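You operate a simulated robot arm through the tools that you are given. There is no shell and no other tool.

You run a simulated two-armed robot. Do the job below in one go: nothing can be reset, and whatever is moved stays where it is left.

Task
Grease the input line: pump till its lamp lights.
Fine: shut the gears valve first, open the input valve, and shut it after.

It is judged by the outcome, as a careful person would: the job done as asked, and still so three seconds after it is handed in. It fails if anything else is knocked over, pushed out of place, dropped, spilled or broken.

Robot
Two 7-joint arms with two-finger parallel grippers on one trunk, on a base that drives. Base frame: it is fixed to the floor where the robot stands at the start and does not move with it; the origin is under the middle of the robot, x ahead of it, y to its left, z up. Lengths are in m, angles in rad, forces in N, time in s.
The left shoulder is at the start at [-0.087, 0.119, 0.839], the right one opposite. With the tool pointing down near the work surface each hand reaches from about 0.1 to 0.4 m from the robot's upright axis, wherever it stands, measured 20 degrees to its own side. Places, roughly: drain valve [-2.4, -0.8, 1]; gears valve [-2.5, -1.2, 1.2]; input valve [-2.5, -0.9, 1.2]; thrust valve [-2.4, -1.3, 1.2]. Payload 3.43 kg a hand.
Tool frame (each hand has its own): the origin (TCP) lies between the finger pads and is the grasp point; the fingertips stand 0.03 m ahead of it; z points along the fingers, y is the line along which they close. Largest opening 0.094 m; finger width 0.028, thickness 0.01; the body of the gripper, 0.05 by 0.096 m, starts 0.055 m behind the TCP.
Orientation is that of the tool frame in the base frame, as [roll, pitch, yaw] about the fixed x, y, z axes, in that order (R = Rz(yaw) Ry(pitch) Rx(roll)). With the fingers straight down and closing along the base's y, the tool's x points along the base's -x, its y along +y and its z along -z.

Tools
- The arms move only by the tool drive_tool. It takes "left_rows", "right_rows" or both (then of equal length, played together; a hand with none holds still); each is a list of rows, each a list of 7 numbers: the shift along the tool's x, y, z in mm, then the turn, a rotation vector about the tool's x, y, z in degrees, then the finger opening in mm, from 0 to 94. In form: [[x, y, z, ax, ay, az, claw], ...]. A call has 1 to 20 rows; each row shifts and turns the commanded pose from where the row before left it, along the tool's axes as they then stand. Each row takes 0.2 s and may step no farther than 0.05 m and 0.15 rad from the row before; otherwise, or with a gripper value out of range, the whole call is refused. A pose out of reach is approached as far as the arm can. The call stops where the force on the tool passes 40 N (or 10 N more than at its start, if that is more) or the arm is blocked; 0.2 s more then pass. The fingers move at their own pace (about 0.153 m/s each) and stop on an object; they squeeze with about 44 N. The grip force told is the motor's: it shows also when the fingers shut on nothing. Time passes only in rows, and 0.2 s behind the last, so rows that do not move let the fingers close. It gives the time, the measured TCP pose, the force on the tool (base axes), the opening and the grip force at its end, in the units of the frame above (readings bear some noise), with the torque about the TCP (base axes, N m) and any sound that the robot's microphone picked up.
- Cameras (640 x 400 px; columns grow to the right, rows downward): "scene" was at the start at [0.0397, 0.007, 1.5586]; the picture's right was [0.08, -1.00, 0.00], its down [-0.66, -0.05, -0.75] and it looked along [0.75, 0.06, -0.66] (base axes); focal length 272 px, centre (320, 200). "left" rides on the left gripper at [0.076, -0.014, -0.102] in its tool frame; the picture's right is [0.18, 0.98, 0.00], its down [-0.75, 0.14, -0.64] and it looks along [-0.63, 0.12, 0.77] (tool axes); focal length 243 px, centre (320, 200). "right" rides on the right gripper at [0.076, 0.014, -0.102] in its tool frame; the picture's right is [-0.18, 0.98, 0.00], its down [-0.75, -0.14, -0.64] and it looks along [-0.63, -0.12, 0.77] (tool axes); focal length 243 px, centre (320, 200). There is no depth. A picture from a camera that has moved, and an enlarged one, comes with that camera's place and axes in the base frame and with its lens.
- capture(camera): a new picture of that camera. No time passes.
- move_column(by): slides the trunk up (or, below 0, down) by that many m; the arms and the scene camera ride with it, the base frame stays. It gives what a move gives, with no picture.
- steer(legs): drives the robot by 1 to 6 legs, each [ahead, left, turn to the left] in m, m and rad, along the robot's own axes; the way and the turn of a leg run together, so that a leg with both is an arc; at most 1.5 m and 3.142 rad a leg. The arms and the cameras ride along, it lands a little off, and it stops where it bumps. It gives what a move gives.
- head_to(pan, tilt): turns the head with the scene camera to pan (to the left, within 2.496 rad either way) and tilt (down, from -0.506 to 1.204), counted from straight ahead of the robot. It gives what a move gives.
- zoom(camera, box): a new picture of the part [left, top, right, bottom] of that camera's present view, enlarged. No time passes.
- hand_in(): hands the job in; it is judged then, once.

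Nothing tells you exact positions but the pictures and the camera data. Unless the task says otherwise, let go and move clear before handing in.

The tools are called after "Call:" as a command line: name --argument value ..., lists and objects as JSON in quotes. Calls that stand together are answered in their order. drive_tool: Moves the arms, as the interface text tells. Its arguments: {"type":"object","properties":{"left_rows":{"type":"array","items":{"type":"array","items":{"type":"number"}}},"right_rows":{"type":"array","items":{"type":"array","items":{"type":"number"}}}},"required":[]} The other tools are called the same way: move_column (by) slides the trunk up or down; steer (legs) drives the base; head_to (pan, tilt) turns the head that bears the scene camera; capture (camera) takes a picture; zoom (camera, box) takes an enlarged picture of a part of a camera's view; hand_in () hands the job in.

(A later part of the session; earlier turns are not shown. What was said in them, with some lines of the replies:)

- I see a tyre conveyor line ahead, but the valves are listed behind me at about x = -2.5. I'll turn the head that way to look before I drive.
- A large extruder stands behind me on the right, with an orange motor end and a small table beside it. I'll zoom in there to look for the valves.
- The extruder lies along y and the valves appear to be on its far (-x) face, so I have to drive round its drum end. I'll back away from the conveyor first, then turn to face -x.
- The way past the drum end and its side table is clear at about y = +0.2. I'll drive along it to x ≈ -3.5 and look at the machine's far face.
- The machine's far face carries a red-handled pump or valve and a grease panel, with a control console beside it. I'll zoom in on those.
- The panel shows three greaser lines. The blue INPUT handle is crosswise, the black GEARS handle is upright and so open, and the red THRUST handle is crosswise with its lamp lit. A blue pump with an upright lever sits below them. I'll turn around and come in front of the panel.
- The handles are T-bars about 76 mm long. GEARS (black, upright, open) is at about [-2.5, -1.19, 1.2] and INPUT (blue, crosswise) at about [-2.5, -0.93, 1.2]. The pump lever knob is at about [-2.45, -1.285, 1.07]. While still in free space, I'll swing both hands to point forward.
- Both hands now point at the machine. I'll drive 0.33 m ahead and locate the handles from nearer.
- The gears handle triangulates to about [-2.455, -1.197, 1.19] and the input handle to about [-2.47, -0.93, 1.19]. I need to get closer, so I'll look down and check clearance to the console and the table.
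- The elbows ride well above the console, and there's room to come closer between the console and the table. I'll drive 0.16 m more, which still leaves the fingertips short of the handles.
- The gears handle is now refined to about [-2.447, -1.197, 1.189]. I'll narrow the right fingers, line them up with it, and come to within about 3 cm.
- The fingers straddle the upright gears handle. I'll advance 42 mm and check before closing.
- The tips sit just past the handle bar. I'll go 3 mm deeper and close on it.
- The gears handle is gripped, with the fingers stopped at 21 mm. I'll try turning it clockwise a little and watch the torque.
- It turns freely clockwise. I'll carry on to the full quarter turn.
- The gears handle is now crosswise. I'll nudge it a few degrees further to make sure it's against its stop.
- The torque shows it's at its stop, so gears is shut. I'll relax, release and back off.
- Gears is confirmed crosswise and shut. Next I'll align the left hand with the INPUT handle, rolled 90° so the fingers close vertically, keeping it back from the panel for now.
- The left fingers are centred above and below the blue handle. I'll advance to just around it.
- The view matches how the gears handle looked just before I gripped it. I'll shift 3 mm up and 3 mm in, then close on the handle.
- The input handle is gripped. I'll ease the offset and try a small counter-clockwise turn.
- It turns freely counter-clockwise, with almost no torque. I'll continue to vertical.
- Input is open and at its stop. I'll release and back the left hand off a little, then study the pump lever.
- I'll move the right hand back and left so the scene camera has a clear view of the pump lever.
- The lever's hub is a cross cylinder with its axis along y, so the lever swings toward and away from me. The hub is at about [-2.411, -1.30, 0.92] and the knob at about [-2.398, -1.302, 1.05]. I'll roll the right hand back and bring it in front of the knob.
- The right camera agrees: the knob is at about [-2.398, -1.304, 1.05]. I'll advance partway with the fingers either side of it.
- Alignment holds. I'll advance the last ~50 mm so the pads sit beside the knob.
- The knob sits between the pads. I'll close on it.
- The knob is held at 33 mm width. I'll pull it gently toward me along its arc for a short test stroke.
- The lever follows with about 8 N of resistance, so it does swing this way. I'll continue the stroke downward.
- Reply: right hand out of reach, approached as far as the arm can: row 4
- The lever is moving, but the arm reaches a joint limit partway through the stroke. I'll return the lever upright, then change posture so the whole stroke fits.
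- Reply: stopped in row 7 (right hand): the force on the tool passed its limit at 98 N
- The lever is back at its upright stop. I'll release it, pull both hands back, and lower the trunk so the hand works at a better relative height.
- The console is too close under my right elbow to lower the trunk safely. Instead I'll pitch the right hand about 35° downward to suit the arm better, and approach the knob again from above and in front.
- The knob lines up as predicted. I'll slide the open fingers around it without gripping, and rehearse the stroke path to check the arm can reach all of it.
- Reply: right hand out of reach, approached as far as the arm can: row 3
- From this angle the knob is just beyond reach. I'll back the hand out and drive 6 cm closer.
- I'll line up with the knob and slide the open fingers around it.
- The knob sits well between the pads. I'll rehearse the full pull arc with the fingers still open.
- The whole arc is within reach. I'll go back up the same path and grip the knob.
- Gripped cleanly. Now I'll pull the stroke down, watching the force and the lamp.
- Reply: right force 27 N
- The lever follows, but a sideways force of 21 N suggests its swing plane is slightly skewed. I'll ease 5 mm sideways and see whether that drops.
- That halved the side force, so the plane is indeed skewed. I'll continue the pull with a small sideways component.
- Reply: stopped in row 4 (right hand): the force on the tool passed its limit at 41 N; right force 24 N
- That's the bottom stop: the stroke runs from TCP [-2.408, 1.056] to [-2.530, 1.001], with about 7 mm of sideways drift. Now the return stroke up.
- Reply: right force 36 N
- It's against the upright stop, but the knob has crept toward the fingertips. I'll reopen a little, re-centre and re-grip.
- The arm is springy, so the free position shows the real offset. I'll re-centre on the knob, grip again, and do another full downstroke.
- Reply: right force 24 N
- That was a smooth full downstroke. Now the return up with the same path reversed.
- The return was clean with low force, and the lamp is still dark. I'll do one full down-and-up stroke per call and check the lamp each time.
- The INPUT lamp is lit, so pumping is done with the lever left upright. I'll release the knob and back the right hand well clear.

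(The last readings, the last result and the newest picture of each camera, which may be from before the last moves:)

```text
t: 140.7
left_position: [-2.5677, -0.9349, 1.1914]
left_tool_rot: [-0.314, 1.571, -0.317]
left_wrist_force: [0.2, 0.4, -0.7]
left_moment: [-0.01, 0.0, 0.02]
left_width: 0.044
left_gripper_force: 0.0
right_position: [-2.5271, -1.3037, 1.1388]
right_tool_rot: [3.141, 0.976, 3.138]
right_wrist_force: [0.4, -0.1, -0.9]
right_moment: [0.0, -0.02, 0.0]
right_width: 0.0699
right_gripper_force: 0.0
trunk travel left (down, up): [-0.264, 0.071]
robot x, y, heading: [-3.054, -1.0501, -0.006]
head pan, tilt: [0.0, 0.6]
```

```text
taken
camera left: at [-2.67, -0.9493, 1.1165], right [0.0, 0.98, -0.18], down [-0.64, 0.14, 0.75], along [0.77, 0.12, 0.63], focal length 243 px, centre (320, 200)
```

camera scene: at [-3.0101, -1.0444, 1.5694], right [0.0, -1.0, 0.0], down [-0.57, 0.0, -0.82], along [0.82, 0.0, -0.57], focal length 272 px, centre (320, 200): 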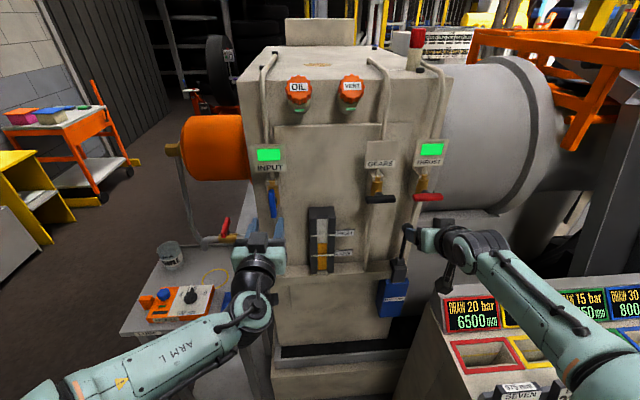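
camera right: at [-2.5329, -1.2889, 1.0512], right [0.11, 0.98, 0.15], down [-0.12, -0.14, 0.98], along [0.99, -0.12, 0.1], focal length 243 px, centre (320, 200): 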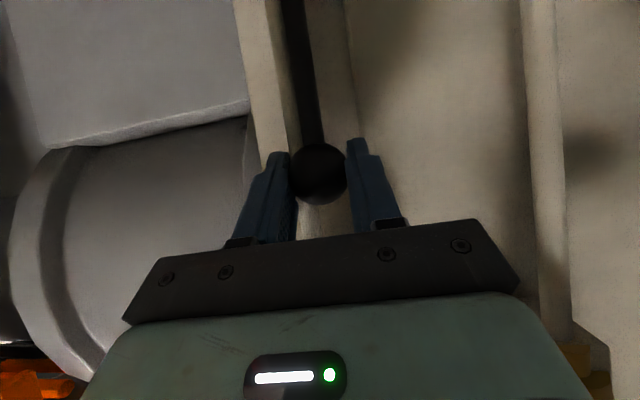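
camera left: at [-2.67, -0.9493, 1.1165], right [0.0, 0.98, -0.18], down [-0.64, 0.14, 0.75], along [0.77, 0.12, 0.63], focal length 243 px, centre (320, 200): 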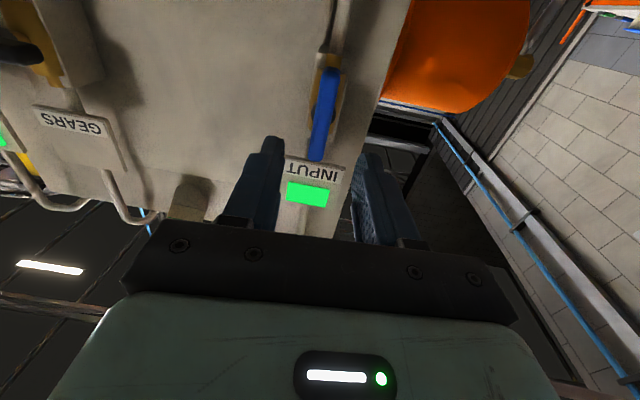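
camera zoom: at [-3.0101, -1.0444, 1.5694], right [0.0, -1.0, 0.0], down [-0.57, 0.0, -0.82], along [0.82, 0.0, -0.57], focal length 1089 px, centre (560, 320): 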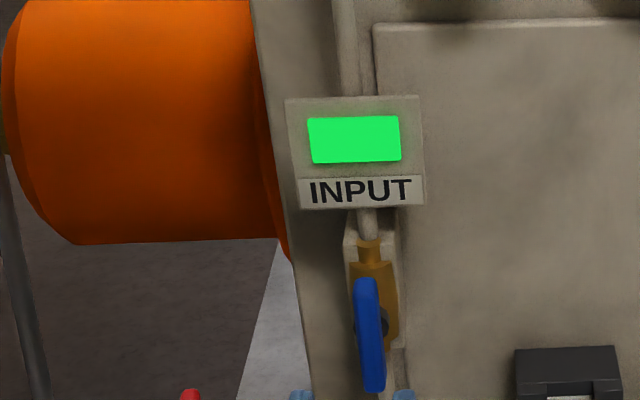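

The lamp stays lit and the lever is upright. The left hand is still lined up on the INPUT handle, so I'll advance and grip it.

Call:
drive_tool --left_rows '[[0, 1, 25, 0, 0, 0, 44], [0, 1, 25, 0, 0, 0, 44], [0, 0, 15, 0, 0, 0, 44], [0, 0, 13, 0, 0, 0, 44], [0, 0, 0, 0, 0, 0, 44]]'

Call:
zoom --camera "left" --box '[220, 60, 420, 220]'

```text
t: 141.9
left_position: [-2.4893, -0.9323, 1.1923]
left_tool_rot: [-1.639, 1.571, -1.643]
left_wrist_force: [-0.2, -0.7, 0.0]
left_moment: [0.0, 0.01, -0.02]
left_width: 0.044
left_gripper_force: 0.1
right_position: [-2.5271, -1.3039, 1.1387]
right_tool_rot: [3.14, 0.976, 3.139]
right_wrist_force: [-0.8, 0.0, -0.3]
right_moment: [0.01, 0.04, 0.0]
right_width: 0.0702
right_gripper_force: 0.1
trunk travel left (down, up): [-0.264, 0.071]
robot x, y, heading: [-3.0537, -1.0455, -0.002]
head pan, tilt: [0.0, 0.6]
```

```text
2.50 times, centred on (320, 140) of left
camera zoom: at [-2.5914, -0.9471, 1.1177], right [0.0, 0.98, -0.18], down [-0.64, 0.14, 0.75], along [0.77, 0.12, 0.63], focal length 606 px, centre (320, 350)
```

zoom: 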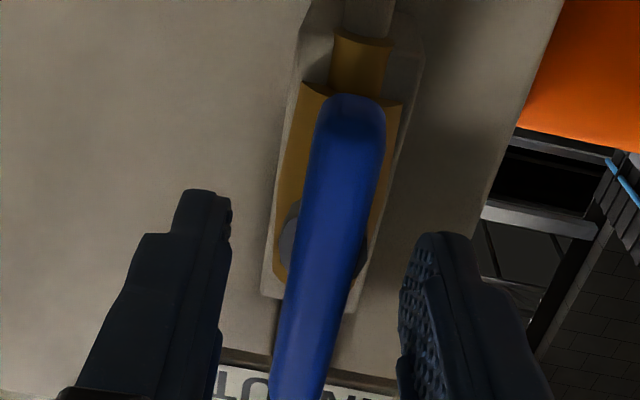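

The handle is centred between the pads. I'll close and turn it clockwise 90°, plus a little, to shut it.

Call:
drive_tool --left_rows '[[0, 1, 1, 0, 0, 0, 30], [0, 0, 0, 0, 0, 0, 15], [0, 0, 0, 0, 0, 0, 5], [0, 0, 0, 0, 0, 0, 5], [0, 0, 0, 0, 0, 7.5, 5], [0, 0, 0, 0, 0, 7.5, 5], [0, 0, 0, 0, 0, 7.5, 5], [0, 0, 0, 0, 0, 7.5, 5], [0, 0, 0, 0, 0, 7.5, 5], [0, 0, 0, 0, 0, 7.5, 5], [0, 0, 0, 0, 0, 7.5, 5], [0, 0, 0, 0, 0, 7.5, 5], [0, 0, 0, 0, 0, 7.5, 5], [0, 0, 0, 0, 0, 7.5, 5], [0, 0, 0, 0, 0, 7.5, 5], [0, 0, 0, 0, 0, 7.5, 5], [0, 0, 0, 0, 0, 3, 5], [0, 0, 0, 0, 0, 0, 5]]'

Call:
zoom --camera "scene" --box '[200, 120, 320, 220]'

```text
t: 145.7
left_position: [-2.4897, -0.9336, 1.1894]
left_tool_rot: [1.575, -0.054, 1.564]
left_wrist_force: [-3.5, -6.0, -9.1]
left_moment: [-0.73, 0.24, -0.4]
left_width: 0.02
left_gripper_force: 45.5
right_position: [-2.5274, -1.3045, 1.1375]
right_tool_rot: [3.14, 0.976, 3.137]
right_wrist_force: [0.3, -1.0, -0.3]
right_moment: [0.04, 0.01, 0.02]
right_width: 0.0702
right_gripper_force: 0.1
trunk travel left (down, up): [-0.264, 0.071]
robot x, y, heading: [-3.0525, -1.0434, -0.001]
head pan, tilt: [0.0, 0.6]
```

```text
4.00 times, centred on (260, 170) of scene
camera zoom: at [-3.01, -1.0451, 1.5694], right [0.0, -1.0, 0.0], down [-0.56, 0.0, -0.83], along [0.83, 0.0, -0.56], focal length 1089 px, centre (560, 320)
```

zoom: 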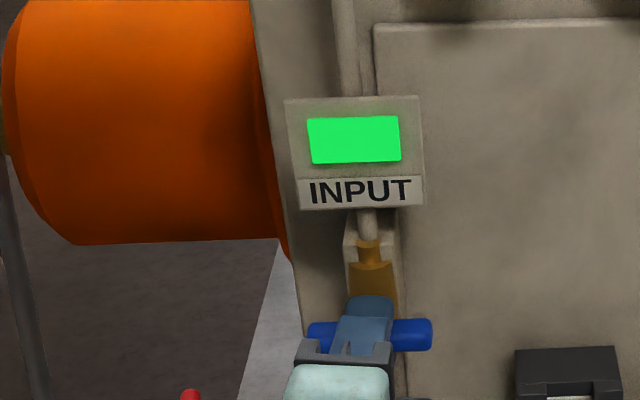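

The torque at the stop shows INPUT is shut, and its lamp stays lit. I'll release it and move both hands back.

Call:
drive_tool --left_rows '[[0, 0, 0, 0, 0, -3, 5], [0, 0, 0, 0, 0, 0, 44], [0, 0, 0, 0, 0, 0, 44], [0, 0, -25, 0, 0, 0, 44], [0, 0, -35, 0, 0, 0, 44], [0, 0, -40, 0, 0, 0, 44], [0, 0, 0, 0, 0, 0, 44]]' --right_rows '[[0, 0, 0, 0, 0, 0, 70], [0, 0, 0, 0, 0, 0, 70], [0, 0, 0, 0, 0, 0, 70], [0, 0, -20, 0, 0, 0, 70], [0, 0, -20, 0, 0, 0, 70], [0, 0, 0, 0, 0, 0, 70], [0, 0, 0, 0, 0, 0, 70]]'

Call:
capture --camera "scene"

Call:
zoom --camera "scene" --box '[220, 120, 460, 270]'

```text
t: 147.3
left_position: [-2.5892, -0.9314, 1.1919]
left_tool_rot: [1.57, 0.0, 1.568]
left_wrist_force: [0.0, 0.0, 0.9]
left_moment: [0.0, 0.01, 0.02]
left_width: 0.0438
left_gripper_force: 0.0
right_position: [-2.5604, -1.3042, 1.1594]
right_tool_rot: [3.139, 0.975, 3.138]
right_wrist_force: [0.2, -1.4, -0.4]
right_moment: [0.0, -0.01, 0.01]
right_width: 0.0699
right_gripper_force: 0.1
trunk travel left (down, up): [-0.264, 0.071]
robot x, y, heading: [-3.0575, -1.0422, -0.001]
head pan, tilt: [0.0, 0.6]
```

```text
taken
camera scene: at [-3.0094, -1.0443, 1.5695], right [0.0, -1.0, 0.0], down [-0.57, 0.0, -0.82], along [0.82, 0.0, -0.57], focal length 272 px, centre (320, 200)
```

scene: 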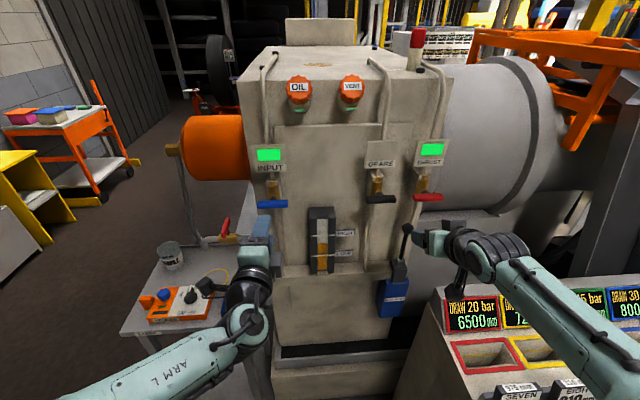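

```text
2.67 times, centred on (340, 195) of scene
camera zoom: at [-3.0094, -1.0443, 1.5695], right [0.0, -1.0, 0.0], down [-0.57, 0.0, -0.82], along [0.82, 0.0, -0.57], focal length 726 px, centre (267, 213)
```

zoom: 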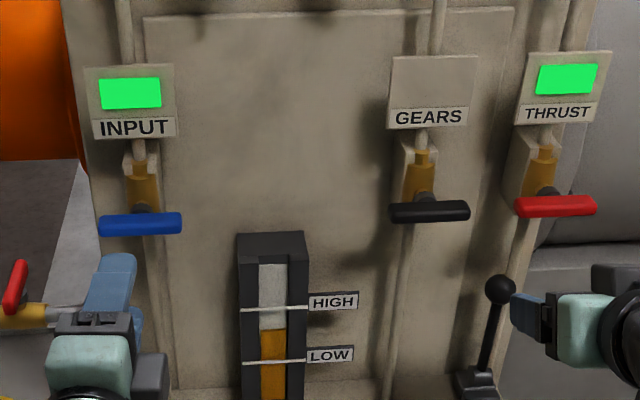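

All three handles are crosswise, the INPUT lamp is lit and the lever is upright. I'll back the robot straight away to be clear, then check once more.

Call:
steer --legs '[[-0.3, 0, 0]]'

Call:
head_to --pan 0.0 --tilt 0.5

Call:
capture --camera "scene"

Call:
zoom --camera "scene" --box '[240, 110, 440, 260]'

```text
t: 149.4
left_position: [-2.8918, -0.9284, 1.1924]
left_tool_rot: [1.571, 0.0, 1.573]
left_wrist_force: [-1.3, 0.0, 0.1]
left_moment: [0.0, -0.01, 0.0]
left_width: 0.044
left_gripper_force: 0.1
right_position: [-2.8612, -1.3008, 1.1606]
right_tool_rot: [3.14, 0.975, -3.138]
right_wrist_force: [0.0, -0.2, 0.8]
right_moment: [-0.01, -0.02, -0.01]
right_width: 0.0699
right_gripper_force: 0.1
trunk travel left (down, up): [-0.264, 0.071]
robot x, y, heading: [-3.354, -1.0427, 0.006]
head pan, tilt: [0.0, 0.6]
```

```text
t: 150.1
left_position: [-2.8904, -0.9302, 1.1929]
left_tool_rot: [1.571, 0.0, 1.574]
left_wrist_force: [-0.2, -1.0, -0.1]
left_moment: [0.03, 0.03, -0.02]
left_width: 0.0442
left_gripper_force: 0.0
right_position: [-2.8599, -1.3008, 1.1607]
right_tool_rot: [3.138, 0.973, -3.138]
right_wrist_force: [-0.1, 1.2, 0.0]
right_moment: [0.02, -0.01, 0.01]
right_width: 0.0701
right_gripper_force: 0.1
trunk travel left (down, up): [-0.264, 0.071]
robot x, y, heading: [-3.3532, -1.0455, 0.002]
head pan, tilt: [0.0, 0.499]
```

```text
taken
camera scene: at [-3.3088, -1.0439, 1.5785], right [0.0, -1.0, 0.0], down [-0.48, 0.0, -0.88], along [0.88, 0.0, -0.48], focal length 272 px, centre (320, 200)
```

scene: 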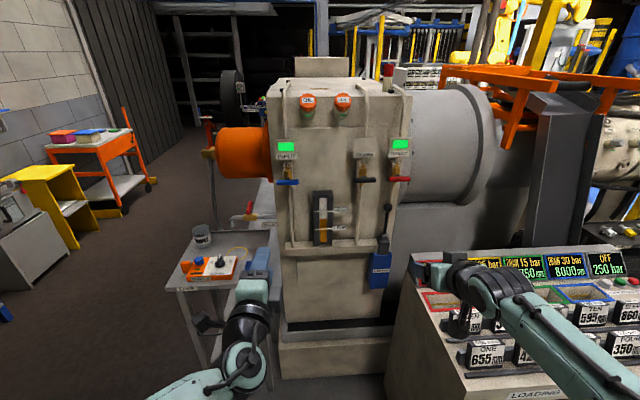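

```text
2.67 times, centred on (340, 185) of scene
camera zoom: at [-3.3088, -1.0439, 1.5785], right [0.0, -1.0, 0.0], down [-0.48, 0.0, -0.88], along [0.88, 0.0, -0.48], focal length 726 px, centre (267, 240)
```

zoom: 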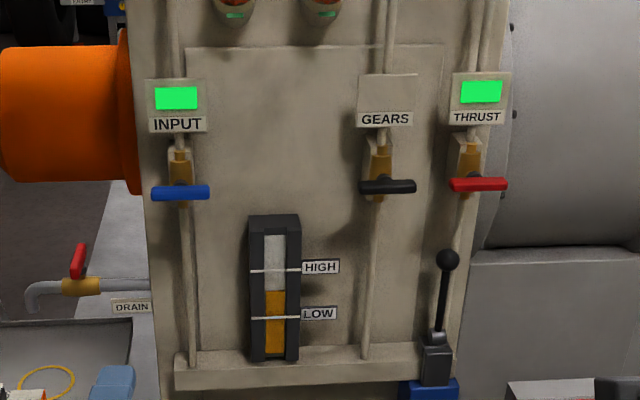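

The job is done: gears valve shut, input line pumped until its lamp lit, input valve shut again, pump lever upright. Nothing else was moved and both hands are clear, so I'm handing in.

Call:
hand_in

```text
The job is handed in.
```

The input line is greased: I pumped until the INPUT lamp lit, and it was still lit at my last check before handing in.

- **Gears valve:** I shut it first, turning it to its stop.
- **Input valve:** I opened it to pump, then shut it again to its stop.
- **Pump:** the lamp came on after three full strokes of the lever, plus one partial stroke early on when my arm ran out of reach. The lever is back upright.

Returning that first partial stroke, I pushed the lever hard into its upright stop, with a brief 98 N spike on the hand. It worked normally afterwards. I didn't touch the thrust or drain valves and saw nothing else moved. Both hands were clear of the machine when I handed in.
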